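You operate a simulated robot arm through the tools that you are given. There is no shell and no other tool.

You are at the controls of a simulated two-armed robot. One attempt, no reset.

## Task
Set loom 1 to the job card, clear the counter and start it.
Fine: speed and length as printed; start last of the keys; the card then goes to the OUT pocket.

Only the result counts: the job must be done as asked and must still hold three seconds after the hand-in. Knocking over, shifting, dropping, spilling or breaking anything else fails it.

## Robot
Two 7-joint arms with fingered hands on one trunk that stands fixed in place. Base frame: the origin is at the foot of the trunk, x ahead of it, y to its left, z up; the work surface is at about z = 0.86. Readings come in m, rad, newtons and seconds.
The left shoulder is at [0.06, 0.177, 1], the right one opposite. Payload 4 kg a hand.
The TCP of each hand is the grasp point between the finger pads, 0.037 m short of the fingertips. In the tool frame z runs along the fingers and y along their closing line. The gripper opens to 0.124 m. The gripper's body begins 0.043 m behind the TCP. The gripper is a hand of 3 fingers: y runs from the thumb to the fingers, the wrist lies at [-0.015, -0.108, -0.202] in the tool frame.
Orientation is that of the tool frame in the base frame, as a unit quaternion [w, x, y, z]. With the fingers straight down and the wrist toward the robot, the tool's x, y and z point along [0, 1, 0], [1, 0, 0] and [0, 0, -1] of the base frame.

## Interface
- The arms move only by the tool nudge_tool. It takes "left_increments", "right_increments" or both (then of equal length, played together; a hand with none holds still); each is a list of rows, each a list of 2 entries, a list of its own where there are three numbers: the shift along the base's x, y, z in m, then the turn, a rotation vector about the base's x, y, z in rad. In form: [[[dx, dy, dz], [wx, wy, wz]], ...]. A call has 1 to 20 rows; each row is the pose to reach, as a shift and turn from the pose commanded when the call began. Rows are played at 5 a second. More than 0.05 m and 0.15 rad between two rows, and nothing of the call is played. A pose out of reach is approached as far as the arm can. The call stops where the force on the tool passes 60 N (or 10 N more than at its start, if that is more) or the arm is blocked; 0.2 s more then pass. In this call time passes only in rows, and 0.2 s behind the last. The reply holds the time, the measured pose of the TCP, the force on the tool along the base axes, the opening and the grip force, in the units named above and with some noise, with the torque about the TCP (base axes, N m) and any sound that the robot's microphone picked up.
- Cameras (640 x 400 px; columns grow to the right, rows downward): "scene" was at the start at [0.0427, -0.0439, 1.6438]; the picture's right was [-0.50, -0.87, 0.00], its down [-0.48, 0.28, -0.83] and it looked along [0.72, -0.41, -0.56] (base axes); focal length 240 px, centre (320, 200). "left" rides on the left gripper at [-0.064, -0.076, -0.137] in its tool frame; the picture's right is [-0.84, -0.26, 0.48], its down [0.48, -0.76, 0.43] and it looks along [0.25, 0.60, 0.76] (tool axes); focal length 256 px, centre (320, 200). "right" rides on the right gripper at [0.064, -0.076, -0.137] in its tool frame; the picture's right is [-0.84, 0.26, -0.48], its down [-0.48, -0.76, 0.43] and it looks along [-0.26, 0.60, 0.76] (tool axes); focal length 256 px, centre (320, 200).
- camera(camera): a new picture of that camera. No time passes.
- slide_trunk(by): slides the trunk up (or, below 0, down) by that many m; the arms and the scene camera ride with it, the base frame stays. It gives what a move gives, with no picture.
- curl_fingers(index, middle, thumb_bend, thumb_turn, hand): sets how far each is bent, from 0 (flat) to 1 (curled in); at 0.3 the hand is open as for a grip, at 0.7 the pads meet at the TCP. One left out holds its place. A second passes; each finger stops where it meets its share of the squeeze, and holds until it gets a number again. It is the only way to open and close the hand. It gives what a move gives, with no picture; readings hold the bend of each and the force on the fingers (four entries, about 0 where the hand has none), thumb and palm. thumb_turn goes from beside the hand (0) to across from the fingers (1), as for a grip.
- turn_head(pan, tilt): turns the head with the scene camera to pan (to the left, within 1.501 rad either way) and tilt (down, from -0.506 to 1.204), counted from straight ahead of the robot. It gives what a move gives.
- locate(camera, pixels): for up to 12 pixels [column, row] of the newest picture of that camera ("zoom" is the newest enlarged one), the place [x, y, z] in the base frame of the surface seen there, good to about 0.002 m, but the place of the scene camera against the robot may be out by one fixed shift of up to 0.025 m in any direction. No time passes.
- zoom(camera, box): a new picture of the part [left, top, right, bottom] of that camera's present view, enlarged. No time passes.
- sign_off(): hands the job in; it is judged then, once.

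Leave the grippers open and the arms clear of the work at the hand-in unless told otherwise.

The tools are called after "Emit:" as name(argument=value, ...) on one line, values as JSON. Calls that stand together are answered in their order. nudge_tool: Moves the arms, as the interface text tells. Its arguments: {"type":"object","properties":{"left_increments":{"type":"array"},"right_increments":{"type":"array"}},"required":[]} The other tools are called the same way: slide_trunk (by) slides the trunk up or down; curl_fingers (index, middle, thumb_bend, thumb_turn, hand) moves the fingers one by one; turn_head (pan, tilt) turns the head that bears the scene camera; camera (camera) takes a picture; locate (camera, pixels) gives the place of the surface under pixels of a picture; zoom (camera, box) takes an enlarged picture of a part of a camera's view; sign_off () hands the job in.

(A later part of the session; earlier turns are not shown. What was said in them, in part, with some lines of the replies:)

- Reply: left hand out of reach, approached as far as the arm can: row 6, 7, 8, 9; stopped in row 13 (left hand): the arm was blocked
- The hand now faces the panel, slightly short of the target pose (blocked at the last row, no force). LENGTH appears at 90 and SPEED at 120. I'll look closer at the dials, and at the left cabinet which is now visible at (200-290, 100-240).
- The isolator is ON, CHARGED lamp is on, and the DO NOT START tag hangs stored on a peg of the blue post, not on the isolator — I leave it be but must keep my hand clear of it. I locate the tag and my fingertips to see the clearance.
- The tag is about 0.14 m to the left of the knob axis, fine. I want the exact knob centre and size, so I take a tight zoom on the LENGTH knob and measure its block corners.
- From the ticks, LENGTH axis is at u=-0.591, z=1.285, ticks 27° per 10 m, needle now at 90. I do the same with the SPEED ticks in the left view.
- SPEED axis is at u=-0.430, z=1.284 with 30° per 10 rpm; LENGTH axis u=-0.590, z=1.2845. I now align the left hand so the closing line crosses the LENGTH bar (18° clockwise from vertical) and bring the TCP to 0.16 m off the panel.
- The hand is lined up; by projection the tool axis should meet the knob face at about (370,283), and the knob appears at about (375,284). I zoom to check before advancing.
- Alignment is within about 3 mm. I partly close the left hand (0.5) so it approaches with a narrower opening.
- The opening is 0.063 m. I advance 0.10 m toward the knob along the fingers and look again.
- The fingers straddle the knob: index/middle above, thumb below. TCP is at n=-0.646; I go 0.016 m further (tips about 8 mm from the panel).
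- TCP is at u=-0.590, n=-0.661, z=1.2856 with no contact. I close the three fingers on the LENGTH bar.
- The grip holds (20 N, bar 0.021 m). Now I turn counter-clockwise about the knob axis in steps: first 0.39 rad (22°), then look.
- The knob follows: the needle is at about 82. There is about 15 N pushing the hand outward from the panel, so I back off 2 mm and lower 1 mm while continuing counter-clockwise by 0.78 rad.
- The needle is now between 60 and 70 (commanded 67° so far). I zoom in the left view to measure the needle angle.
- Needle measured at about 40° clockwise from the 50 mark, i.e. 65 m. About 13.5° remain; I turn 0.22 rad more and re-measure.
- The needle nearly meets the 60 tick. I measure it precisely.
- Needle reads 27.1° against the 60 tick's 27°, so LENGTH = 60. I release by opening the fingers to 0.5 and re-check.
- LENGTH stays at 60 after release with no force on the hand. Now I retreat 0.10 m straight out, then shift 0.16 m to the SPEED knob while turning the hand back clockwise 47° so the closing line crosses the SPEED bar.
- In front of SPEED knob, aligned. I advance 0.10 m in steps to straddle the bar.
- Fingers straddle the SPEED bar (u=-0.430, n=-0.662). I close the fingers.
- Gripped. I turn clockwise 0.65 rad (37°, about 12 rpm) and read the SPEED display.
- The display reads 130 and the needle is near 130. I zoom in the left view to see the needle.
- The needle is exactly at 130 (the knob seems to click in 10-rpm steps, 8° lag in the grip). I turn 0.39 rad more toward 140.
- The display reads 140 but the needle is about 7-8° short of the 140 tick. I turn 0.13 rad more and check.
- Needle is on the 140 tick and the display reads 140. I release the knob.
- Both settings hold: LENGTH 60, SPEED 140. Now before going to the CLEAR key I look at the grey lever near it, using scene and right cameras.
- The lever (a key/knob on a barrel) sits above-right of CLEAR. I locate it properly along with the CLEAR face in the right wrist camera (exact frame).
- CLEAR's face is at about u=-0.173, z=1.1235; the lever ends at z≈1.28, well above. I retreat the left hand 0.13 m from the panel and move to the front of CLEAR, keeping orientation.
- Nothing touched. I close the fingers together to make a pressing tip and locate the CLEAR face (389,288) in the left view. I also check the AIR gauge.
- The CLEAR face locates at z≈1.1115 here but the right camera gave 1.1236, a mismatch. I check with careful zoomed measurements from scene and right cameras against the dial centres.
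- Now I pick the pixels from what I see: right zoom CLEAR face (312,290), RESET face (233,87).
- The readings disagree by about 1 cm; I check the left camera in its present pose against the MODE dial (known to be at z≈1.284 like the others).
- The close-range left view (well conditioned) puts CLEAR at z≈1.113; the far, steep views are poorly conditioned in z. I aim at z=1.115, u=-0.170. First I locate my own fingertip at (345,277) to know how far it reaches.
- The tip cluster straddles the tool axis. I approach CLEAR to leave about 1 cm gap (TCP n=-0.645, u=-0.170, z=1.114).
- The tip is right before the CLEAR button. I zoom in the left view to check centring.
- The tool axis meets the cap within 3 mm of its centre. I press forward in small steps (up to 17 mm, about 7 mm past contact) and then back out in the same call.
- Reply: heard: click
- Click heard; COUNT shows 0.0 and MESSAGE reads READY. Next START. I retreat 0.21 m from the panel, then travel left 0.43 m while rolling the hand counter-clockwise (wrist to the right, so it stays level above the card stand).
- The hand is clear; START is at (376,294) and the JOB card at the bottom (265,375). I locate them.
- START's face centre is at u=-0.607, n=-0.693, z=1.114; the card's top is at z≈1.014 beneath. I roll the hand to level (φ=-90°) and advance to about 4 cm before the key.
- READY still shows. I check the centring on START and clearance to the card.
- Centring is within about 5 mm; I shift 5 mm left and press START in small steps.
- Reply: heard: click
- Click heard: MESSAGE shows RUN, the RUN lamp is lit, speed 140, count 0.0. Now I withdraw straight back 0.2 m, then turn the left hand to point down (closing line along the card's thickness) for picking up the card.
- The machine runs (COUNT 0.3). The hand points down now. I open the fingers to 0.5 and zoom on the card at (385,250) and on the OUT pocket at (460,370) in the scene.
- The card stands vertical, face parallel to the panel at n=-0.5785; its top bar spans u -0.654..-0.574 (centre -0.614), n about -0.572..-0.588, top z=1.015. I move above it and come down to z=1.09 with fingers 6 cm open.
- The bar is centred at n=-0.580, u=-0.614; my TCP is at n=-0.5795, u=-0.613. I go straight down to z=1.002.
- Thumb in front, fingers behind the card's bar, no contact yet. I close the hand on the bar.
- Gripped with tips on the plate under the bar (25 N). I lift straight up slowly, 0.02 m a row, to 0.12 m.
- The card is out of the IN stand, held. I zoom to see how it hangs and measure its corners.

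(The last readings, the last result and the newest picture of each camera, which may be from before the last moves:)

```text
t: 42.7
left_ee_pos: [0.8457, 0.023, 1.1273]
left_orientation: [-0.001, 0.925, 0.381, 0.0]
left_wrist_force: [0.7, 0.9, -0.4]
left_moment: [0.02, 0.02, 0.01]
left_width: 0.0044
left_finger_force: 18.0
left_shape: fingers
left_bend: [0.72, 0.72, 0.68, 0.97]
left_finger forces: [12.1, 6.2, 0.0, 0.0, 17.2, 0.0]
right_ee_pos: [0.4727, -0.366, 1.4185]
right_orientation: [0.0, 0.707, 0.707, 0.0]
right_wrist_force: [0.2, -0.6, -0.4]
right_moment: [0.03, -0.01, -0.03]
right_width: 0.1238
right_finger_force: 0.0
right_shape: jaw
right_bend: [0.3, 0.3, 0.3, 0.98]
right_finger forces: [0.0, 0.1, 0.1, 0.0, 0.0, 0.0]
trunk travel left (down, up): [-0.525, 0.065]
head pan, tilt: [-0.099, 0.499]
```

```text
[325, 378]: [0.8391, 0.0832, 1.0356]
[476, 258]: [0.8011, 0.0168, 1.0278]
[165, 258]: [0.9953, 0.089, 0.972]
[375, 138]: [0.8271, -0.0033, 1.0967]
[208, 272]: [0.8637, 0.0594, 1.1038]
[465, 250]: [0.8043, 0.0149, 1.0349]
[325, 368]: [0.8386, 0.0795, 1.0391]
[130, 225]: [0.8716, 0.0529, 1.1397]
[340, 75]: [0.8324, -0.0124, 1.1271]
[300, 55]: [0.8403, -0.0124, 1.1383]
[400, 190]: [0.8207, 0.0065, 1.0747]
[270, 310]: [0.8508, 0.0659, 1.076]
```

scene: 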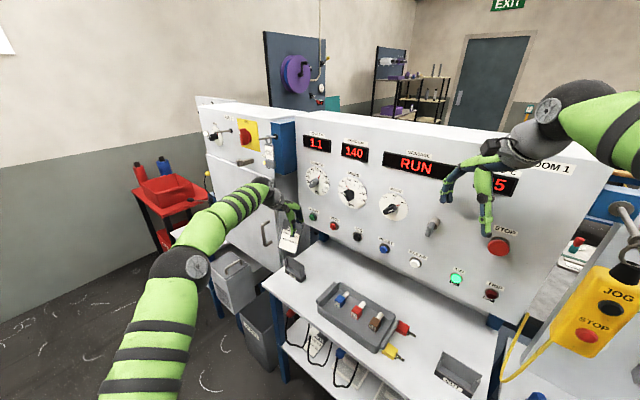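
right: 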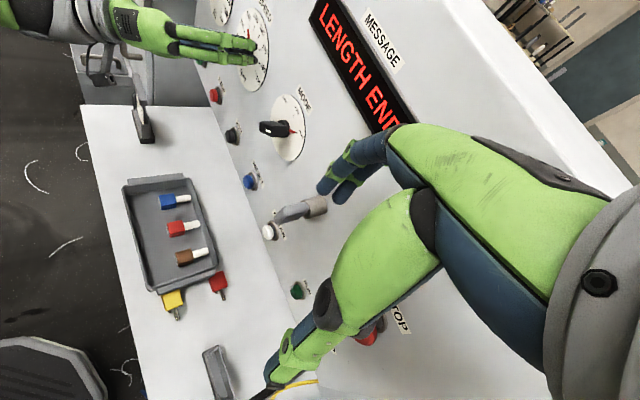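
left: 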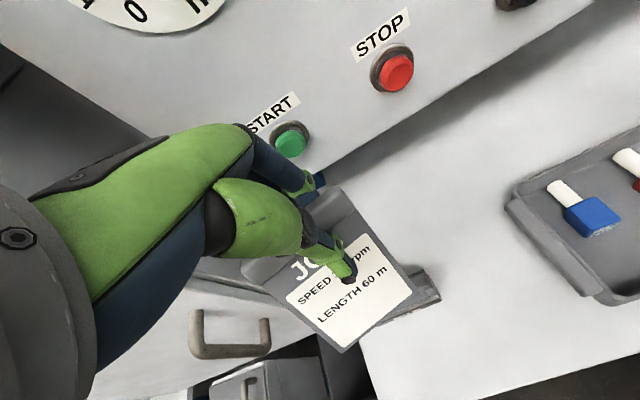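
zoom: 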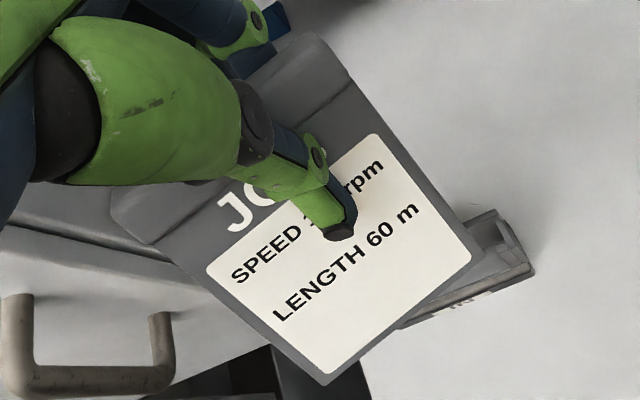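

The card hangs pitched about 26° (bottom toward me) and yawed about 15° in my grip; I can compensate by turning the hand. First I measure the OUT pocket in the scene view (around (460,370)) and the right view.

Emit:
turn_head(pan=-0.45, tilt=0.75)

Emit:
camera(camera="scene")

Emit:
camera(camera="right")

```text
t: 43.5
left_ee_pos: [0.8443, 0.0241, 1.126]
left_orientation: [-0.001, 0.924, 0.382, 0.0]
left_wrist_force: [-0.7, -0.3, -1.1]
left_moment: [0.0, 0.02, -0.02]
left_width: 0.0045
left_finger_force: 17.9
left_shape: fingers
left_bend: [0.72, 0.72, 0.68, 0.97]
left_finger forces: [12.1, 6.2, 0.1, 0.1, 17.2, 0.0]
right_ee_pos: [0.4725, -0.366, 1.4197]
right_orientation: [0.0, 0.707, 0.707, 0.0]
right_wrist_force: [-0.2, 0.2, -0.9]
right_moment: [-0.01, 0.05, -0.01]
right_width: 0.1234
right_finger_force: 0.0
right_shape: jaw
right_bend: [0.3, 0.3, 0.3, 0.98]
right_finger forces: [0.0, 0.0, 0.0, 0.1, 0.1, 0.1]
trunk travel left (down, up): [-0.525, 0.065]
head pan, tilt: [-0.45, 0.75]
```

```text
taken
```

scene: 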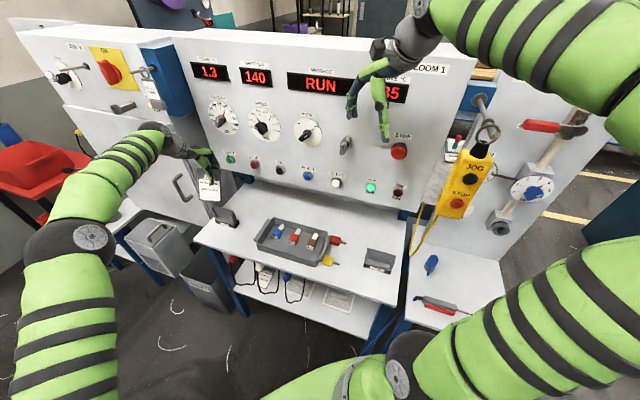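

```text
taken
```

right: 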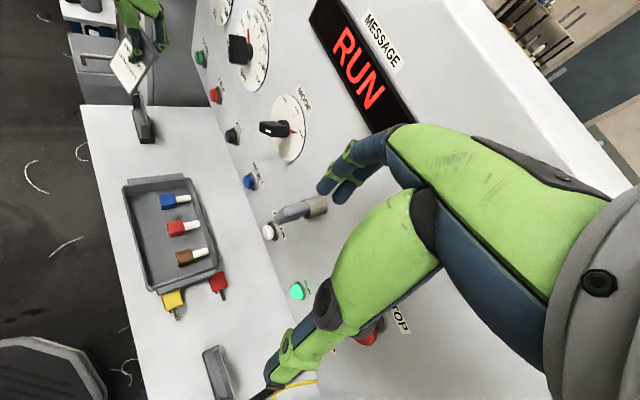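

Now I zoom on the OUT pocket in the scene view.

Emit:
zoom(camera="scene", box=[350, 236, 410, 286])

```text
8.00 times, centred on (380, 261) of scene
```

zoom: 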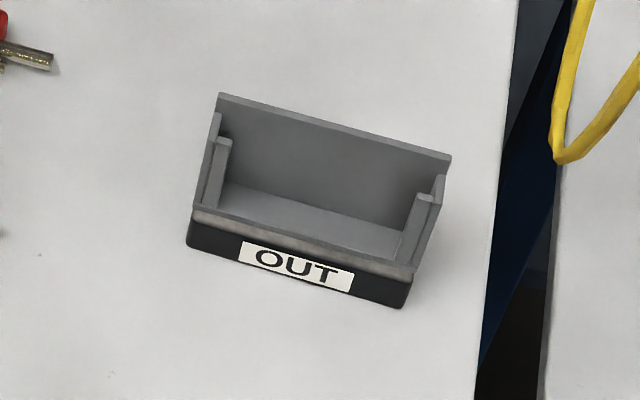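

Emit:
locate(camera="zoom", pixels=[[222, 98], [446, 158], [226, 145], [424, 198], [200, 217], [408, 274], [190, 243], [402, 303], [240, 200], [380, 240], [300, 150], [310, 215]])

Emit:
zoom(camera="scene", box=[190, 160, 250, 240])

```text
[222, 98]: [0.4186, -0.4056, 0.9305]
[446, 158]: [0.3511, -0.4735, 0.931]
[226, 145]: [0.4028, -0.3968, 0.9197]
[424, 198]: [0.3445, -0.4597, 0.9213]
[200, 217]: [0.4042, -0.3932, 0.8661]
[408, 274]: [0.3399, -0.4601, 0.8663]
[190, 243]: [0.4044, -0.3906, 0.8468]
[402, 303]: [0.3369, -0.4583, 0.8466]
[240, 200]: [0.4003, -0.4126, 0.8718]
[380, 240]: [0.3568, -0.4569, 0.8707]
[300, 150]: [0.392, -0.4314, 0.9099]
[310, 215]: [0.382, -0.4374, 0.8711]
```

```text
5.00 times, centred on (220, 200) of scene
```

zoom: 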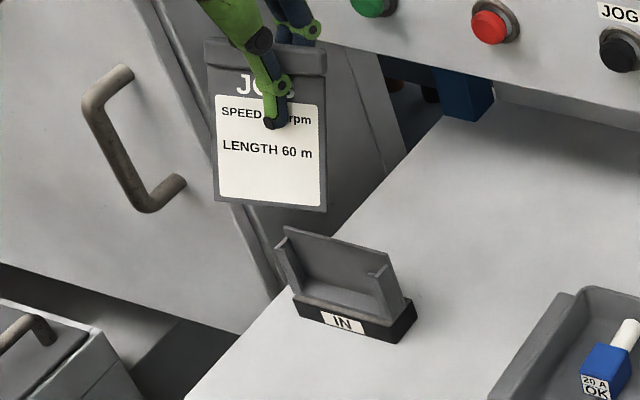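

The OUT pocket is aligned with the panel (slot about 12 mm deep in n, 88 mm wide), centre near u=0.03, n=-0.577. I move the card away from the stand and turn the hand by [-0.347,-0.296,-0.280] rad to bring the card upright and parallel.

Emit:
nudge_tool(left_increments=[[[-0.0216, -0.0074, 0.0043], [-0.0434, -0.037, -0.035]], [[-0.0431, -0.0149, 0.0085], [-0.0868, -0.0741, -0.07]], [[-0.0647, -0.0223, 0.0128], [-0.1302, -0.1111, -0.105]], [[-0.0863, -0.0298, 0.017], [-0.1736, -0.1481, -0.14]], [[-0.1078, -0.0372, 0.0213], [-0.217, -0.1851, -0.175]], [[-0.1294, -0.0446, 0.0255], [-0.2604, -0.2222, -0.21]], [[-0.1509, -0.0521, 0.0298], [-0.3038, -0.2592, -0.245]], [[-0.1725, -0.0595, 0.034], [-0.3472, -0.2962, -0.28]]])

Emit:
camera(camera="left")

Emit:
camera(camera="scene")

```text
t: 45.3
left_ee_pos: [0.6714, -0.033, 1.1654]
left_orientation: [0.215, 0.944, 0.239, 0.07]
left_wrist_force: [-0.4, -0.2, -0.4]
left_moment: [0.01, 0.01, -0.02]
left_width: 0.0042
left_finger_force: 17.3
left_shape: fingers
left_bend: [0.72, 0.72, 0.68, 0.96]
left_finger forces: [11.8, 5.9, 0.1, 0.1, 17.3, 0.0]
right_ee_pos: [0.4726, -0.3652, 1.4181]
right_orientation: [0.0, 0.707, 0.707, -0.001]
right_wrist_force: [-0.7, 0.0, -0.3]
right_moment: [0.03, 0.06, 0.04]
right_width: 0.1238
right_finger_force: 0.0
right_shape: jaw
right_bend: [0.3, 0.3, 0.3, 0.98]
right_finger forces: [0.0, 0.0, 0.0, 0.1, 0.0, 0.0]
trunk travel left (down, up): [-0.525, 0.065]
head pan, tilt: [-0.45, 0.75]
```

```text
taken
```

left: 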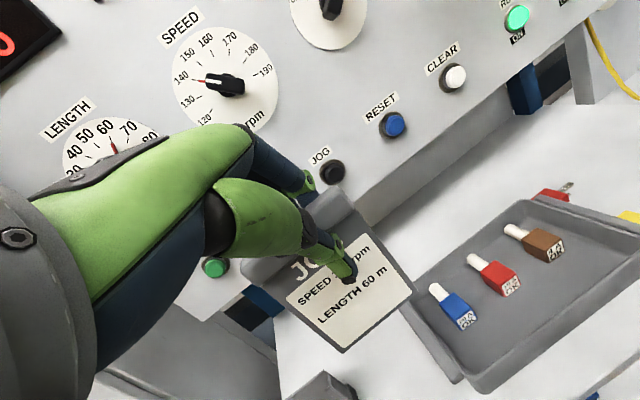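

```text
taken
```

scene: 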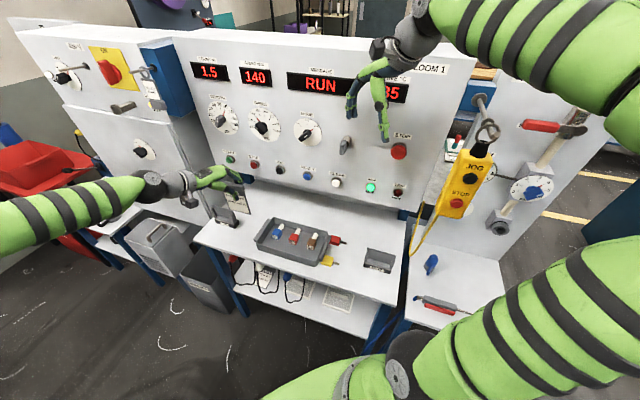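

Emit:
zoom(camera="left", box=[230, 170, 450, 360])

Emit:
locate(camera="zoom", pixels=[[325, 378], [476, 258], [375, 138], [208, 272], [325, 368], [465, 252], [130, 225], [340, 75], [400, 190], [270, 310], [400, 320]])

```text
2.11 times, centred on (340, 265) of left
```

zoom: 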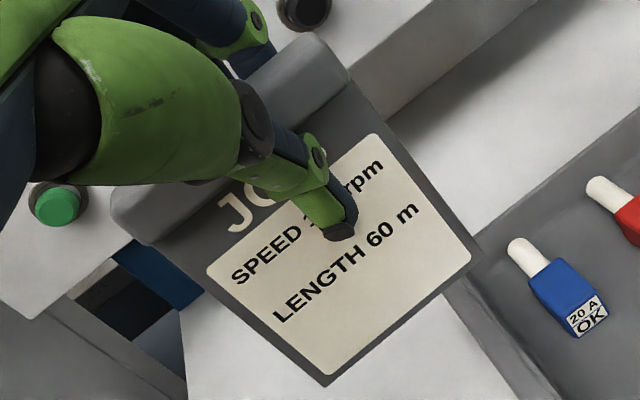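

```text
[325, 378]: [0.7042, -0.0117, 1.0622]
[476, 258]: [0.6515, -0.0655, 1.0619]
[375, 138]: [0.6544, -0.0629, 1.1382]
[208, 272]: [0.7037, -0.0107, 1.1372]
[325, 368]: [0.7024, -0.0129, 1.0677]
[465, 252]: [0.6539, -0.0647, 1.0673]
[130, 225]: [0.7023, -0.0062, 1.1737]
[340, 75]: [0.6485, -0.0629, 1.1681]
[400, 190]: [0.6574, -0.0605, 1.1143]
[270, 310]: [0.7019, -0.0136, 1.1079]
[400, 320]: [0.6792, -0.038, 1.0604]
```

The card is now vertical and parallel (n=-0.506 at all four corners); its bottom is 0.105 m below the TCP and 8.5 mm panel-ward (front face). I carry it right to u=-0.12 at the same height to view the OUT pocket with the left camera.

Emit:
nudge_tool(left_increments=[[[-0.0233, -0.0236, 0], [0, 0, 0]], [[-0.0466, -0.0471, 0], [0, 0, 0]], [[-0.0699, -0.0707, 0], [0, 0, 0]], [[-0.0932, -0.0943, 0], [0, 0, 0]], [[-0.1165, -0.1179, 0], [0, 0, 0]], [[-0.1398, -0.1414, 0], [0, 0, 0]], [[-0.1631, -0.165, 0], [0, 0, 0]], [[-0.1864, -0.1886, 0], [0, 0, 0]], [[-0.2097, -0.2121, 0], [0, 0, 0]], [[-0.233, -0.2357, 0], [0, 0, 0]]])

Emit:
camera(camera="left")

Emit:
camera(camera="scene")

```text
t: 47.5
left_ee_pos: [0.4388, -0.2725, 1.1598]
left_orientation: [0.214, 0.945, 0.239, 0.069]
left_wrist_force: [0.2, 0.5, -0.6]
left_moment: [0.01, -0.02, 0.02]
left_width: 0.0044
left_finger_force: 17.3
left_shape: fingers
left_bend: [0.72, 0.72, 0.68, 0.96]
left_finger forces: [11.6, 5.8, 0.1, 0.1, 17.1, 0.0]
right_ee_pos: [0.4723, -0.367, 1.4189]
right_orientation: [0.0, 0.707, 0.707, 0.0]
right_wrist_force: [0.4, -0.9, 0.4]
right_moment: [0.03, -0.06, -0.02]
right_width: 0.1235
right_finger_force: 0.0
right_shape: jaw
right_bend: [0.3, 0.3, 0.3, 0.98]
right_finger forces: [0.0, 0.1, 0.0, 0.1, 0.1, 0.0]
trunk travel left (down, up): [-0.525, 0.065]
head pan, tilt: [-0.45, 0.75]
```

```text
taken
```

left: 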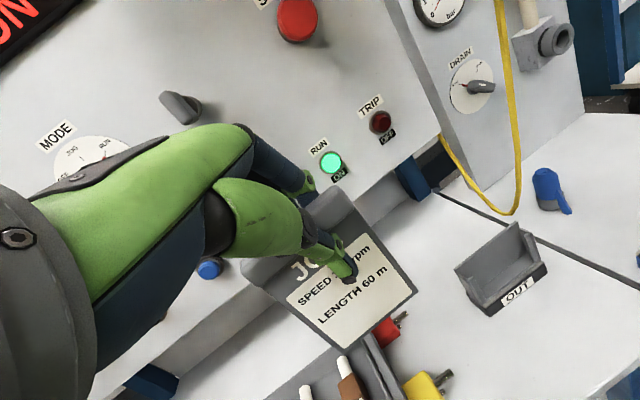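

```text
taken
```

scene: 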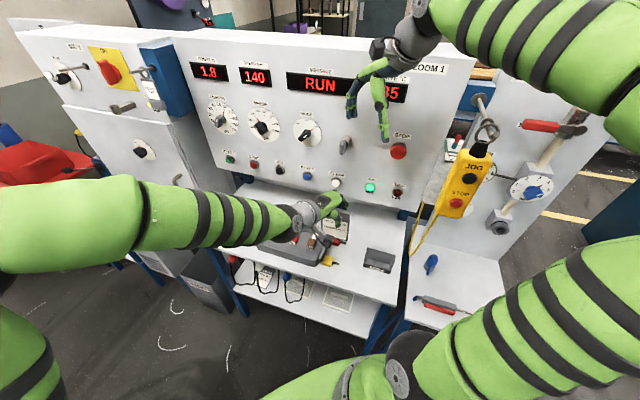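

The OUT pocket is visible at (500,270) in the left view. I zoom and measure it.

Emit:
zoom(camera="left", box=[445, 210, 565, 325])

```text
3.48 times, centred on (505, 268) of left
```

zoom: 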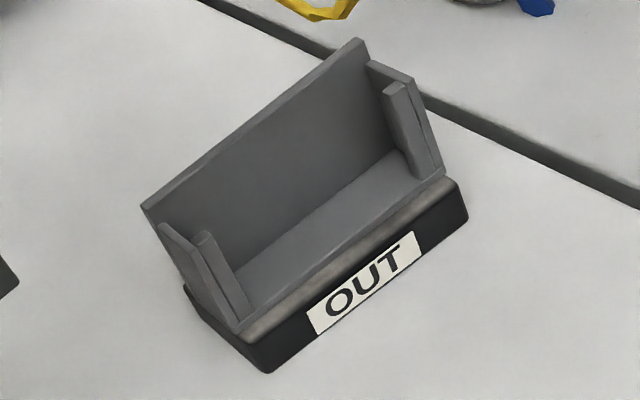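

Emit:
locate(camera="zoom", pixels=[[150, 203], [355, 47], [165, 232], [206, 240], [393, 90], [408, 82], [243, 328], [440, 182], [300, 258], [390, 185], [260, 130], [320, 205]])

```text
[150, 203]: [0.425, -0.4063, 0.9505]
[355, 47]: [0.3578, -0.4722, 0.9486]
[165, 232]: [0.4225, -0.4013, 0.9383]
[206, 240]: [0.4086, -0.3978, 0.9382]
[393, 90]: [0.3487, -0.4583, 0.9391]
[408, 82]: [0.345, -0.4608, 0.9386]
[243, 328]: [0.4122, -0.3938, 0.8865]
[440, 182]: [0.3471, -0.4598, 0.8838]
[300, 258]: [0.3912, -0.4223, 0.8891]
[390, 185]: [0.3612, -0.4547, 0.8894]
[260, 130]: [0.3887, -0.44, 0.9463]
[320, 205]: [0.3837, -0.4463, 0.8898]
```

Pocket: slot n from about -0.5725 (lips) to -0.5855 (back wall), centre u=0.034, top z=0.938 to 0.950, floor z=0.889. I re-measure the card corners against the TCP.

Emit:
zoom(camera="left", box=[230, 170, 450, 360])

Emit:
locate(camera="zoom", pixels=[[325, 380], [477, 260], [375, 138], [208, 272], [325, 368], [465, 252], [400, 320], [130, 225], [340, 75], [400, 190]])

```text
2.11 times, centred on (340, 265) of left
```

zoom: 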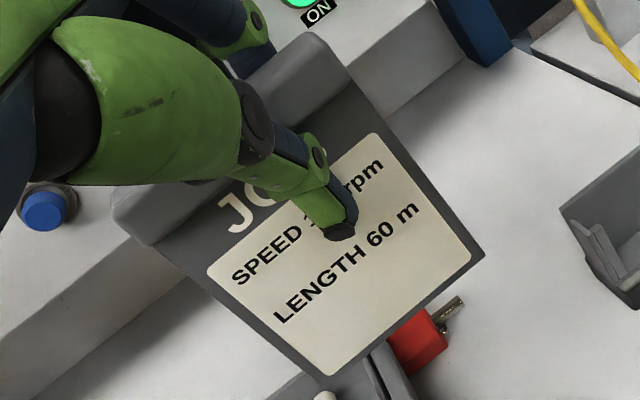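

```text
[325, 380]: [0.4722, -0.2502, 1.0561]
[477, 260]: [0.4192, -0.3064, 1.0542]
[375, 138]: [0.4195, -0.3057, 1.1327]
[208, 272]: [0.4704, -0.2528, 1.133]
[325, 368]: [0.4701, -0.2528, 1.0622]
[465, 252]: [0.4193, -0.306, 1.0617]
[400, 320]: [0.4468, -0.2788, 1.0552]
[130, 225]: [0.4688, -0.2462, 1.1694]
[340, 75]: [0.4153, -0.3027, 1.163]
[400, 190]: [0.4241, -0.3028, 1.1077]
```

Card centre is under the TCP in u, front face at n=-0.512, bottom at z≈1.054. I move it over the slot (Δu=+0.152, Δn=-0.065) at this height, then down 0.07 m to hover with the card's bottom about 3 cm above the pocket.

Emit:
nudge_tool(left_increments=[[[-0.0123, -0.0307, 0], [0, 0, 0]], [[-0.0245, -0.0613, 0], [0, 0, 0]], [[-0.0368, -0.092, 0], [0, 0, 0]], [[-0.049, -0.1226, 0], [0, 0, 0]], [[-0.0613, -0.1533, 0], [0, 0, 0]], [[-0.0613, -0.1533, -0.025], [0, 0, 0]], [[-0.0613, -0.1533, -0.05], [0, 0, 0]], [[-0.0613, -0.1533, -0.07], [0, 0, 0]]])

Emit:
camera(camera="left")

Emit:
camera(camera="scene")

Emit:
camera(camera="right")

```text
t: 49.3
left_ee_pos: [0.379, -0.4241, 1.0921]
left_orientation: [0.214, 0.944, 0.241, 0.07]
left_wrist_force: [0.3, 0.7, 0.3]
left_moment: [0.04, 0.0, 0.0]
left_width: 0.0044
left_finger_force: 17.2
left_shape: fingers
left_bend: [0.72, 0.72, 0.68, 0.96]
left_finger forces: [11.5, 5.8, 0.0, 0.0, 17.0, 0.0]
right_ee_pos: [0.4731, -0.3665, 1.4178]
right_orientation: [-0.001, 0.708, 0.707, 0.001]
right_wrist_force: [-0.5, 0.2, 0.4]
right_moment: [0.02, 0.02, 0.01]
right_width: 0.1236
right_finger_force: 0.0
right_shape: jaw
right_bend: [0.3, 0.3, 0.3, 0.98]
right_finger forces: [0.1, 0.1, 0.0, 0.1, 0.0, 0.0]
trunk travel left (down, up): [-0.525, 0.065]
head pan, tilt: [-0.45, 0.75]
```

```text
taken
```

left: 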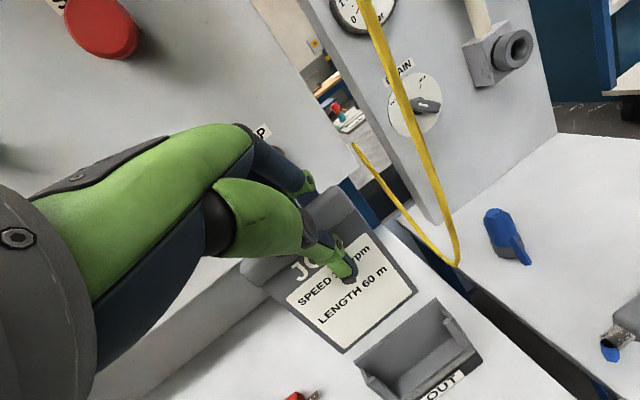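

```text
taken
```

scene: 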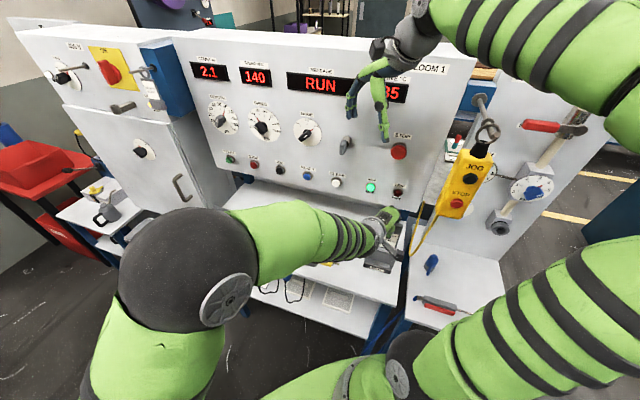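

```text
taken
```

right: 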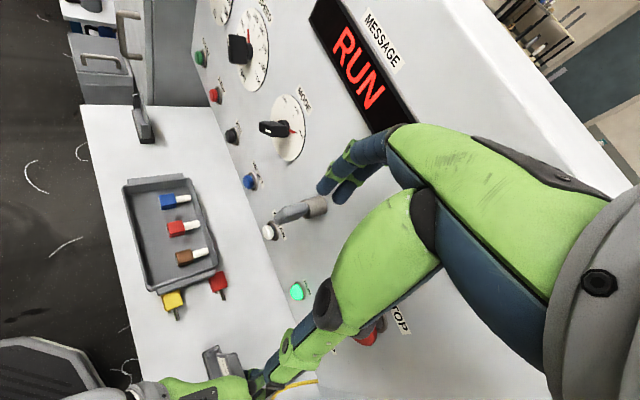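

The card hovers over the pocket. I measure both again from this close left view for the final alignment.

Emit:
zoom(camera="left", box=[280, 210, 500, 400])

```text
2.11 times, centred on (390, 305) of left
```

zoom: 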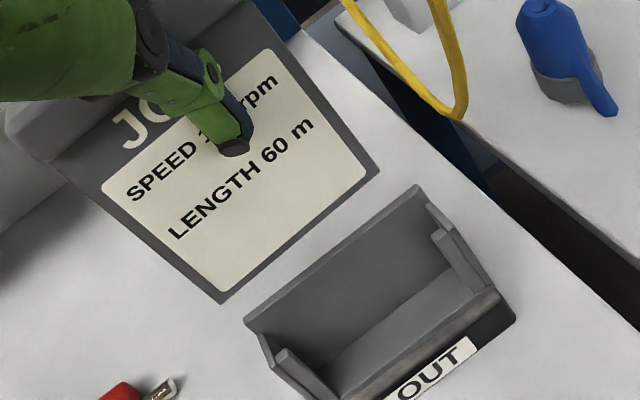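

Emit:
locate(camera="zoom", pixels=[[221, 297], [375, 172], [268, 55], [105, 188], [300, 238], [250, 318], [412, 190], [285, 355], [440, 235], [265, 340], [430, 212], [380, 330]])

```text
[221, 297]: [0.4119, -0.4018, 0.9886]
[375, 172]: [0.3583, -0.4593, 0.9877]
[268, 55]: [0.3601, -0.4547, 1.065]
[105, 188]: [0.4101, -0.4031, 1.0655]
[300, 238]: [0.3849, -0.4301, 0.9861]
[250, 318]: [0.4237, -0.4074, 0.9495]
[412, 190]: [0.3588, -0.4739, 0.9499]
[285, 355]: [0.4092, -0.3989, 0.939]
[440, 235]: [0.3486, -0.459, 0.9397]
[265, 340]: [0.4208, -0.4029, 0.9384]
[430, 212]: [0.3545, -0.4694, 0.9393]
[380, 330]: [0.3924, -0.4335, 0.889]
```

Card: u -0.007..0.071, front n=-0.576; pocket inner u -0.011..0.079, slot n -0.573..-0.586. It fits with a 2 mm shift in u. I lower 0.05 m first, in small steps.

Emit:
nudge_tool(left_increments=[[[-0.0014, -0.0014, -0.01], [0, 0, 0]], [[-0.0014, -0.0014, -0.02], [0, 0, 0]], [[-0.0014, -0.0014, -0.03], [0, 0, 0]], [[-0.0014, -0.0014, -0.04], [0, 0, 0]], [[-0.0014, -0.0014, -0.05], [0, 0, 0]], [[-0.0014, -0.0014, -0.058], [0, 0, 0]]])

Emit:
camera(camera="left")

Emit:
zoom(camera="scene", box=[330, 190, 430, 290])

```text
t: 50.7
left_ee_pos: [0.3761, -0.4262, 1.036]
left_orientation: [0.214, 0.945, 0.239, 0.069]
left_wrist_force: [-0.5, 0.1, -0.5]
left_moment: [-0.03, -0.01, -0.02]
left_width: 0.0046
left_finger_force: 16.9
left_shape: fingers
left_bend: [0.72, 0.72, 0.68, 0.96]
left_finger forces: [11.4, 5.7, 0.1, 0.1, 16.9, 0.0]
right_ee_pos: [0.4724, -0.366, 1.4191]
right_orientation: [0.0, 0.708, 0.707, 0.0]
right_wrist_force: [-0.2, 0.2, 0.4]
right_moment: [0.0, 0.03, -0.01]
right_width: 0.1238
right_finger_force: 0.1
right_shape: jaw
right_bend: [0.3, 0.3, 0.3, 0.98]
right_finger forces: [0.1, 0.0, 0.0, 0.0, 0.1, 0.0]
trunk travel left (down, up): [-0.525, 0.065]
head pan, tilt: [-0.45, 0.75]
```

```text
taken
```

left: 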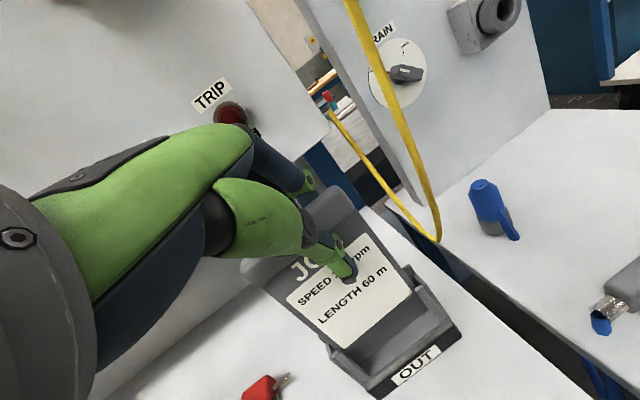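

```text
4.00 times, centred on (380, 240) of scene
```

zoom: 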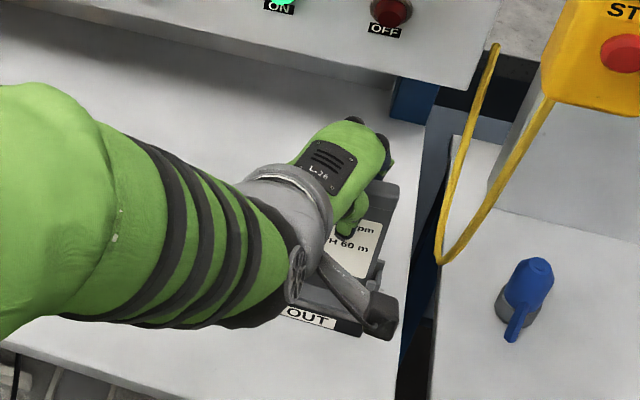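

No contact force; the card's bottom edge should now be in the slot. I check in the left view that it is behind the lips and before the back wall.

Emit:
zoom(camera="left", box=[300, 230, 480, 400])

```text
2.35 times, centred on (390, 315) of left
```

zoom: 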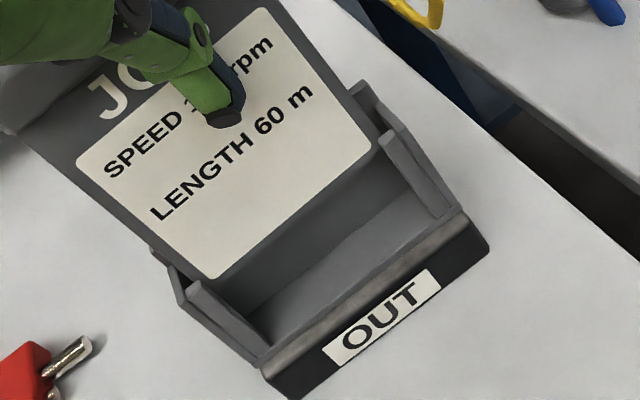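

The card's lower edge is between the back wall and the lips. I lower on in 6-8 mm steps to about the floor (0.04 m).

Emit:
nudge_tool(left_increments=[[[0, 0, -0.008], [0, 0, 0]], [[0, 0, -0.016], [0, 0, 0]], [[0, 0, -0.024], [0, 0, 0]], [[0, 0, -0.031], [0, 0, 0]], [[0, 0, -0.037], [0, 0, 0]]])

Emit:
zoom(camera="left", box=[260, 180, 480, 370])

```text
t: 51.9
left_ee_pos: [0.375, -0.4254, 0.9981]
left_orientation: [0.214, 0.945, 0.239, 0.069]
left_wrist_force: [-0.1, -1.3, -0.9]
left_moment: [0.0, 0.01, -0.03]
left_width: 0.0042
left_finger_force: 17.0
left_shape: fingers
left_bend: [0.72, 0.72, 0.68, 0.96]
left_finger forces: [11.2, 6.1, 0.0, 0.1, 16.9, 0.1]
right_ee_pos: [0.4733, -0.3671, 1.4186]
right_orientation: [0.0, 0.707, 0.707, 0.001]
right_wrist_force: [-0.4, 0.2, -0.7]
right_moment: [0.0, 0.03, -0.02]
right_width: 0.1239
right_finger_force: 0.0
right_shape: jaw
right_bend: [0.3, 0.3, 0.3, 0.98]
right_finger forces: [0.0, 0.1, 0.0, 0.1, 0.0, 0.1]
trunk travel left (down, up): [-0.525, 0.065]
head pan, tilt: [-0.45, 0.75]
```

```text
2.11 times, centred on (370, 275) of left
```

zoom: 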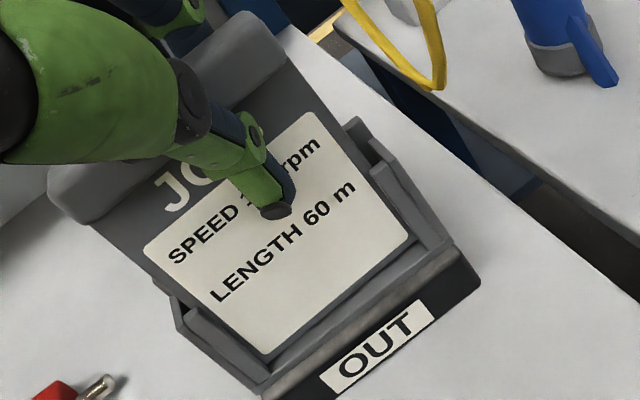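

Nearly seated, no force yet. I lower 2 mm at a time up to 6 mm more, to touch the floor.

Emit:
nudge_tool(left_increments=[[[0, 0, -0.002], [0, 0, 0]], [[0, 0, -0.004], [0, 0, 0]], [[0, 0, -0.0055], [0, 0, 0]]])

Emit:
zoom(camera="left", box=[260, 180, 480, 370])

Emit:
locate(camera="zoom", pixels=[[265, 350], [408, 240], [310, 120], [150, 245], [330, 300], [300, 350], [430, 255], [200, 320], [370, 165]])

```text
t: 52.7
left_ee_pos: [0.3762, -0.4253, 0.9955]
left_orientation: [0.217, 0.944, 0.24, 0.071]
left_wrist_force: [-2.6, -1.1, 16.3]
left_moment: [-0.13, 0.0, -0.02]
left_width: 0.004
left_finger_force: 18.0
left_shape: fingers
left_bend: [0.72, 0.72, 0.68, 0.96]
left_finger forces: [11.9, 6.8, 0.0, 0.0, 17.8, 0.0]
right_ee_pos: [0.4713, -0.3655, 1.4183]
right_orientation: [0.001, 0.707, 0.707, -0.001]
right_wrist_force: [-0.1, 0.1, -0.1]
right_moment: [0.02, -0.01, 0.0]
right_width: 0.1238
right_finger_force: 0.0
right_shape: jaw
right_bend: [0.3, 0.3, 0.3, 0.98]
right_finger forces: [0.1, 0.1, 0.0, 0.0, 0.0, 0.0]
trunk travel left (down, up): [-0.525, 0.065]
head pan, tilt: [-0.45, 0.75]
```

```text
2.11 times, centred on (370, 275) of left
```

zoom: 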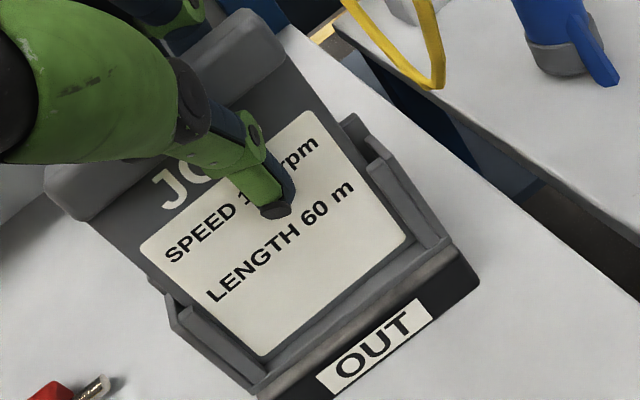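

```text
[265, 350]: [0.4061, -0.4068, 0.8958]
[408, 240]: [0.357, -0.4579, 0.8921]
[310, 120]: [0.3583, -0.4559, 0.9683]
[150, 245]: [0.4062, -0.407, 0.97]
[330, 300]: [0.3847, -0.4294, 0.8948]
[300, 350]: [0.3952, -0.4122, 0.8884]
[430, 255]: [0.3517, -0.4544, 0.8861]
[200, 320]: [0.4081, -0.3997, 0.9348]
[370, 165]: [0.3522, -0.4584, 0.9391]
```

Floor contact (16 N), card upright in the pocket. I relieve the load by 2.5 mm, then open the hand.

Emit:
nudge_tool(left_increments=[[[0, 0, 0.0025], [0, 0, 0]]])

Emit:
curl_fingers(hand="left", index=0.5, middle=0.5, thumb_bend=0.5)

Emit:
camera(camera="left")

Emit:
zoom(camera="scene", box=[330, 190, 430, 290])

```text
t: 53.1
left_ee_pos: [0.3747, -0.4259, 0.9955]
left_orientation: [0.214, 0.945, 0.239, 0.07]
left_wrist_force: [-0.5, -2.9, 13.2]
left_moment: [-0.17, -0.09, -0.09]
left_width: 0.0039
left_finger_force: 17.8
left_shape: fingers
left_bend: [0.72, 0.72, 0.69, 0.96]
left_finger forces: [12.0, 7.3, 0.0, 0.0, 16.4, 0.0]
right_ee_pos: [0.473, -0.3664, 1.4198]
right_orientation: [0.0, 0.707, 0.707, 0.001]
right_wrist_force: [-0.2, 0.1, 0.1]
right_moment: [0.0, 0.01, -0.04]
right_width: 0.1237
right_finger_force: 0.1
right_shape: jaw
right_bend: [0.3, 0.3, 0.3, 0.98]
right_finger forces: [0.0, 0.1, 0.0, 0.1, 0.0, 0.1]
trunk travel left (down, up): [-0.525, 0.065]
head pan, tilt: [-0.45, 0.75]
```

```text
t: 54.1
left_ee_pos: [0.3765, -0.4254, 0.9946]
left_orientation: [0.214, 0.945, 0.239, 0.07]
left_wrist_force: [0.5, -0.4, 0.2]
left_moment: [-0.03, 0.01, -0.01]
left_width: 0.0621
left_finger_force: 0.0
left_shape: fingers
left_bend: [0.5, 0.5, 0.5, 0.97]
left_finger forces: [0.1, 0.0, 0.0, 0.1, 0.0, 0.0]
right_ee_pos: [0.472, -0.367, 1.418]
right_orientation: [0.0, 0.707, 0.707, 0.001]
right_wrist_force: [0.0, -0.5, 0.5]
right_moment: [-0.01, -0.01, 0.01]
right_width: 0.1237
right_finger_force: 0.1
right_shape: jaw
right_bend: [0.3, 0.3, 0.3, 0.98]
right_finger forces: [0.0, 0.0, 0.0, 0.1, 0.0, 0.0]
trunk travel left (down, up): [-0.525, 0.065]
head pan, tilt: [-0.45, 0.75]
```

```text
taken
```

left: 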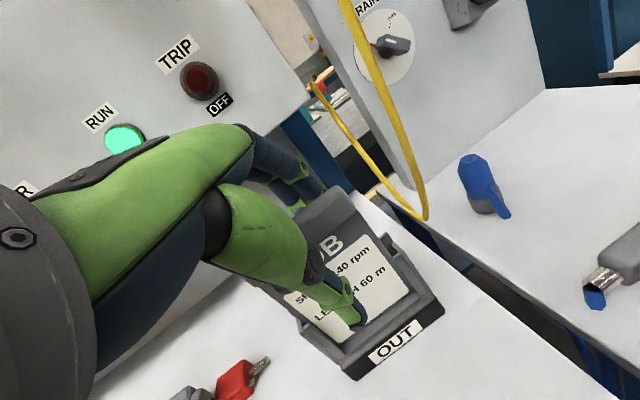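

```text
4.00 times, centred on (380, 240) of scene
```

zoom: 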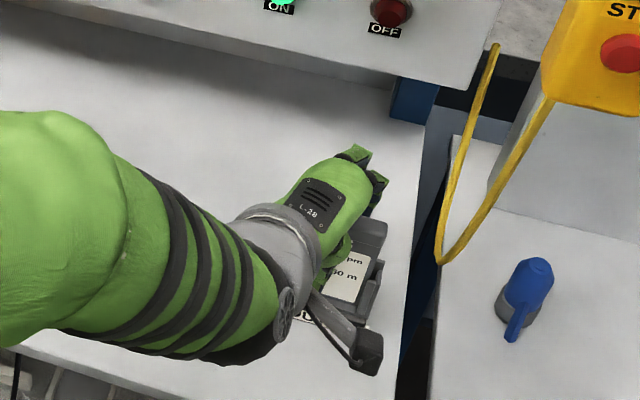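

The card stands in the pocket, fingers clear. I open a bit wider (0.35) and then rise straight up in small steps.

Emit:
curl_fingers(hand="left", index=0.35, middle=0.35, thumb_bend=0.35)

Emit:
zoom(camera="left", box=[240, 130, 460, 390])

```text
t: 55.1
left_ee_pos: [0.3761, -0.4258, 0.9941]
left_orientation: [0.213, 0.945, 0.24, 0.069]
left_wrist_force: [0.0, -0.8, -0.3]
left_moment: [0.0, 0.01, 0.04]
left_width: 0.108
left_finger_force: 0.1
left_shape: fingers
left_bend: [0.35, 0.35, 0.35, 0.97]
left_finger forces: [0.0, 0.0, 0.0, 0.0, 0.1, 0.0]
right_ee_pos: [0.4722, -0.3667, 1.418]
right_orientation: [0.0, 0.707, 0.707, 0.0]
right_wrist_force: [-0.3, 0.4, 0.4]
right_moment: [0.03, 0.01, 0.02]
right_width: 0.1237
right_finger_force: 0.0
right_shape: jaw
right_bend: [0.3, 0.3, 0.3, 0.98]
right_finger forces: [0.0, 0.1, 0.0, 0.0, 0.0, 0.1]
trunk travel left (down, up): [-0.525, 0.065]
head pan, tilt: [-0.45, 0.75]
```

```text
1.54 times, centred on (350, 260) of left
```

zoom: 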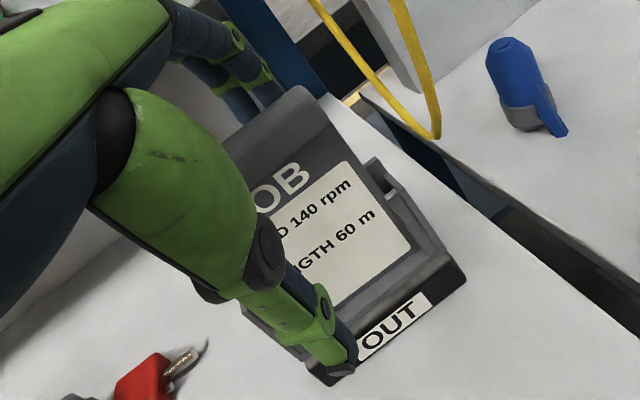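

Now straight up 0.11 m in 2 cm steps.

Emit:
nudge_tool(left_increments=[[[0, 0, 0.01], [0, 0, 0]], [[0, 0, 0.025], [0, 0, 0]], [[0, 0, 0.045], [0, 0, 0]], [[0, 0, 0.065], [0, 0, 0]], [[0, 0, 0.09], [0, 0, 0]], [[0, 0, 0.11], [0, 0, 0]]])

Emit:
camera(camera="left")

Emit:
camera(camera="scene")

```text
t: 56.5
left_ee_pos: [0.3744, -0.4246, 1.1062]
left_orientation: [0.213, 0.944, 0.241, 0.069]
left_wrist_force: [0.4, 0.7, 0.4]
left_moment: [0.0, 0.01, 0.02]
left_width: 0.1085
left_finger_force: 0.0
left_shape: fingers
left_bend: [0.35, 0.35, 0.35, 0.97]
left_finger forces: [0.0, 0.0, 0.0, 0.0, 0.0, 0.1]
right_ee_pos: [0.473, -0.3654, 1.4183]
right_orientation: [0.0, 0.707, 0.707, 0.0]
right_wrist_force: [0.8, 1.3, 0.7]
right_moment: [0.02, -0.01, -0.01]
right_width: 0.1237
right_finger_force: 0.0
right_shape: jaw
right_bend: [0.3, 0.3, 0.3, 0.98]
right_finger forces: [0.1, 0.1, 0.0, 0.0, 0.0, 0.1]
trunk travel left (down, up): [-0.525, 0.065]
head pan, tilt: [-0.45, 0.75]
```

```text
taken
```

left: 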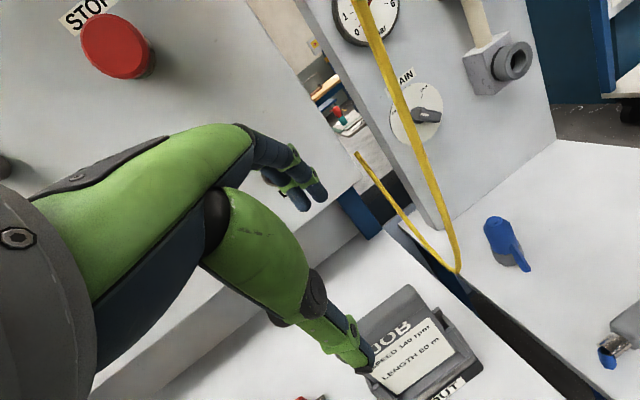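

```text
taken
```

scene: 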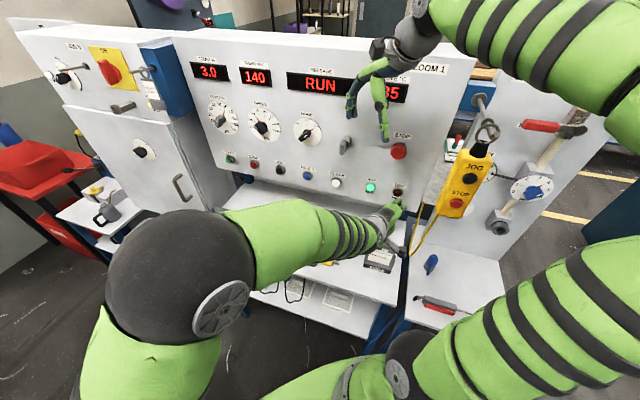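

The hand is free and the card stays in OUT. I move back from the panel (along N) and then left, out of the work area.

Emit:
nudge_tool(left_increments=[[[-0.025, 0.025, 0.005], [0, 0, 0]], [[-0.05, 0.05, 0.01], [0, 0, 0]], [[-0.06, 0.085, 0.015], [0, 0, 0]], [[-0.04, 0.12, 0.025], [0, 0, 0]], [[-0.015, 0.155, 0.035], [0, 0, 0]], [[0.01, 0.19, 0.045], [0, 0, 0]], [[0.035, 0.225, 0.055], [0, 0, 0]], [[0.055, 0.265, 0.065], [0, 0, 0]], [[0.07, 0.305, 0.075], [0, 0, 0]], [[0.085, 0.345, 0.085], [0, 0, 0]]])

Emit:
camera(camera="scene")

Emit:
camera(camera="left")

```text
t: 58.7
left_ee_pos: [0.4603, -0.0793, 1.1924]
left_orientation: [0.215, 0.944, 0.239, 0.07]
left_wrist_force: [0.0, -0.9, 0.4]
left_moment: [0.0, 0.0, 0.01]
left_width: 0.1088
left_finger_force: 0.1
left_shape: fingers
left_bend: [0.35, 0.35, 0.35, 0.98]
left_finger forces: [0.0, 0.1, 0.1, 0.1, 0.0, 0.0]
right_ee_pos: [0.4731, -0.3658, 1.4189]
right_orientation: [0.001, 0.707, 0.707, 0.0]
right_wrist_force: [0.1, 0.5, -0.6]
right_moment: [-0.01, -0.01, -0.01]
right_width: 0.1236
right_finger_force: 0.0
right_shape: jaw
right_bend: [0.3, 0.3, 0.3, 0.98]
right_finger forces: [0.0, 0.0, 0.1, 0.0, 0.0, 0.0]
trunk travel left (down, up): [-0.525, 0.065]
head pan, tilt: [-0.45, 0.75]
```

```text
taken
```

scene: 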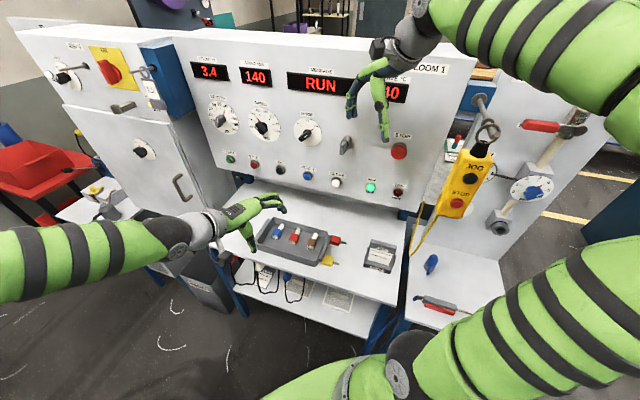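

```text
taken
```

left: 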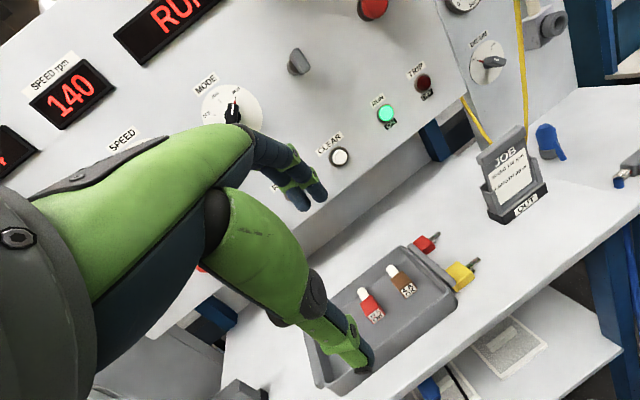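

The card stands in OUT. I raise and retract the left hand further, fully open it, and then check all dials and displays.

Emit:
nudge_tool(left_increments=[[[-0.01, 0.03, 0.03], [0, 0, 0]], [[-0.02, 0.06, 0.06], [0, 0, 0]], [[-0.03, 0.09, 0.09], [0, 0, 0]], [[-0.03, 0.12, 0.12], [0, 0, 0]], [[-0.03, 0.15, 0.14], [0, 0, 0]]])

Emit:
curl_fingers(hand="left", index=0.3, middle=0.3, thumb_bend=0.3)

Emit:
camera(camera="scene")

Emit:
zoom(camera="scene", box=[180, 50, 340, 160])

Emit:
zoom(camera="scene", box=[280, 60, 430, 200])

Emit:
zoom(camera="scene", box=[340, 220, 420, 290])

```text
t: 59.9
left_ee_pos: [0.4316, 0.0666, 1.3314]
left_orientation: [0.214, 0.945, 0.239, 0.07]
left_wrist_force: [-0.4, 1.0, 0.0]
left_moment: [0.03, -0.01, 0.01]
left_width: 0.1084
left_finger_force: 0.2
left_shape: fingers
left_bend: [0.35, 0.35, 0.35, 0.98]
left_finger forces: [0.0, 0.0, 0.0, 0.0, 0.1, 0.1]
right_ee_pos: [0.4733, -0.3664, 1.4185]
right_orientation: [0.0, 0.707, 0.707, 0.0]
right_wrist_force: [-0.7, -0.2, 0.8]
right_moment: [0.0, 0.0, -0.02]
right_width: 0.1238
right_finger_force: 0.1
right_shape: jaw
right_bend: [0.3, 0.3, 0.3, 0.98]
right_finger forces: [0.0, 0.1, 0.0, 0.1, 0.1, 0.0]
trunk travel left (down, up): [-0.525, 0.065]
head pan, tilt: [-0.45, 0.75]
```

```text
t: 60.9
left_ee_pos: [0.432, 0.0686, 1.3319]
left_orientation: [0.214, 0.944, 0.239, 0.071]
left_wrist_force: [-0.1, -0.2, 0.1]
left_moment: [-0.01, -0.02, 0.01]
left_width: 0.1232
left_finger_force: 0.1
left_shape: fingers
left_bend: [0.3, 0.3, 0.3, 0.98]
left_finger forces: [0.1, 0.0, 0.1, 0.0, 0.0, 0.0]
right_ee_pos: [0.4726, -0.3661, 1.419]
right_orientation: [0.0, 0.707, 0.707, 0.0]
right_wrist_force: [0.0, 0.0, -0.1]
right_moment: [0.03, 0.0, 0.02]
right_width: 0.1236
right_finger_force: 0.0
right_shape: jaw
right_bend: [0.3, 0.3, 0.3, 0.98]
right_finger forces: [0.0, 0.1, 0.0, 0.0, 0.1, 0.1]
trunk travel left (down, up): [-0.525, 0.065]
head pan, tilt: [-0.45, 0.75]
```

```text
taken
```

scene: 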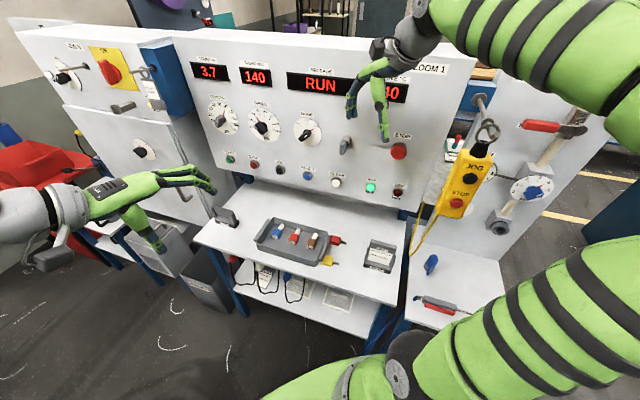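

```text
3.64 times, centred on (260, 105) of scene
```

zoom: 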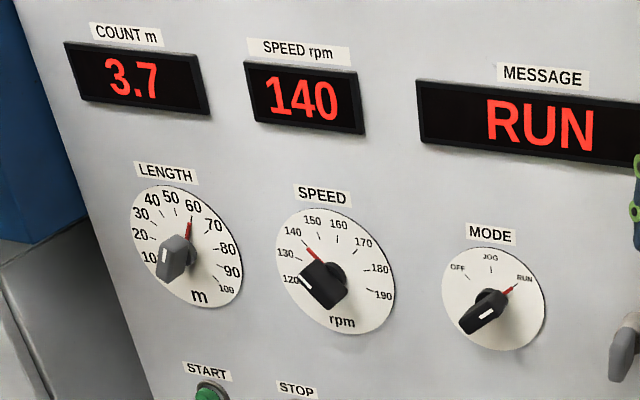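

```text
2.86 times, centred on (355, 130) of scene
```

zoom: 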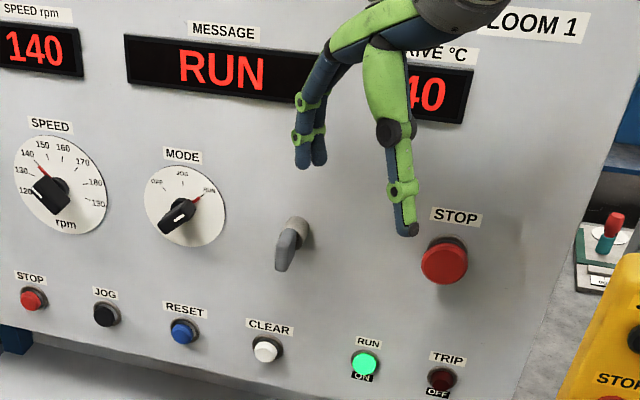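

```text
5.71 times, centred on (380, 255) of scene
```

zoom: 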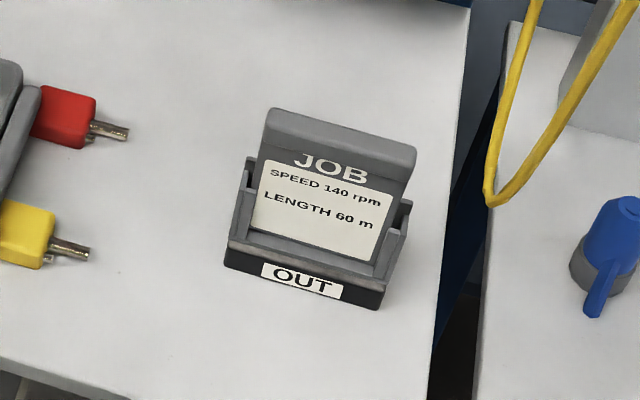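

Everything looks right: RUN, 140 rpm, card in OUT. One last check of the LENGTH needle at high zoom.

Emit:
zoom(camera="scene", box=[206, 92, 246, 142])

Emit:
locate(camera="zoom", pixels=[[290, 110], [295, 95], [285, 125], [300, 75], [262, 82], [335, 105]])

```text
8.00 times, centred on (226, 117) of scene
```

zoom: 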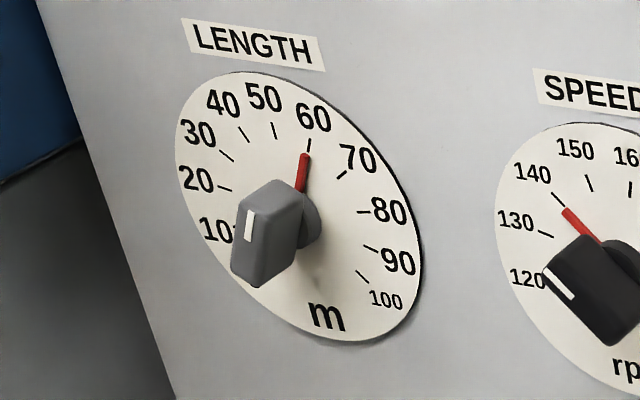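

```text
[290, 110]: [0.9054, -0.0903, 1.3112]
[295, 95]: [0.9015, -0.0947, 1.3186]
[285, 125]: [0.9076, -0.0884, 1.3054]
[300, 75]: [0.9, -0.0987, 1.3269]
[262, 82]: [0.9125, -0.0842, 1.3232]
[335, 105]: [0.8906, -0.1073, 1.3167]
```

Emit:
locate(camera="zoom", pixels=[[305, 157], [303, 168], [301, 178], [299, 187], [309, 145], [274, 130], [242, 134], [343, 175], [363, 212], [225, 188], [372, 248]])

```text
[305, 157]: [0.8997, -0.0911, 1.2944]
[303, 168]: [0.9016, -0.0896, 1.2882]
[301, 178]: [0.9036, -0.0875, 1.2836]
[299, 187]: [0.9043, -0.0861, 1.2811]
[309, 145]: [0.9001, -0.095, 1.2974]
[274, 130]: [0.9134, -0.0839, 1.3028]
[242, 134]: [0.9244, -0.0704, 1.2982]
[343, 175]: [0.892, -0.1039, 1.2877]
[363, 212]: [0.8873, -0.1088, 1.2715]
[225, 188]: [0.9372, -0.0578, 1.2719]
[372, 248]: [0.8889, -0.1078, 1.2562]
```

LENGTH needle lies on the 60 tick (28° vs. tick 28.8° in the same view), SPEED 140, counter cleared and counting anew, message RUN, card in OUT, both hands open and clear. I hand the job in.

Emit:
sign_off()

```text
The job is handed in.
```

Loom 1 is set to the job card, its counter was cleared, it is running, and the card is in the OUT pocket. I handed the job in with both hands open and clear of the work. No result came back from the hand-in beyond its being accepted.

- **Length:** set to 60 m. The needle sits on the 60 tick, read both up close and from the scene camera.
- **Speed:** set to 140 rpm, on the dial and on the display.
- **Keys:** I pressed CLEAR, which brought the count to 0.0 and the message to READY. START came last; the message then read RUN and the RUN lamp lit.
- **Card:** moved from the IN stand to the OUT pocket after the start, standing upright on the pocket floor. It turned in my grip when I lifted it, so I straightened it before putting it in.
- **Count at hand-in:** 3.7 m and rising.

I saw nothing knocked, shifted or dropped. A DO NOT START tag hangs on a peg near the left cabinet. It was not on the isolator, so I took it as stored and left it alone.
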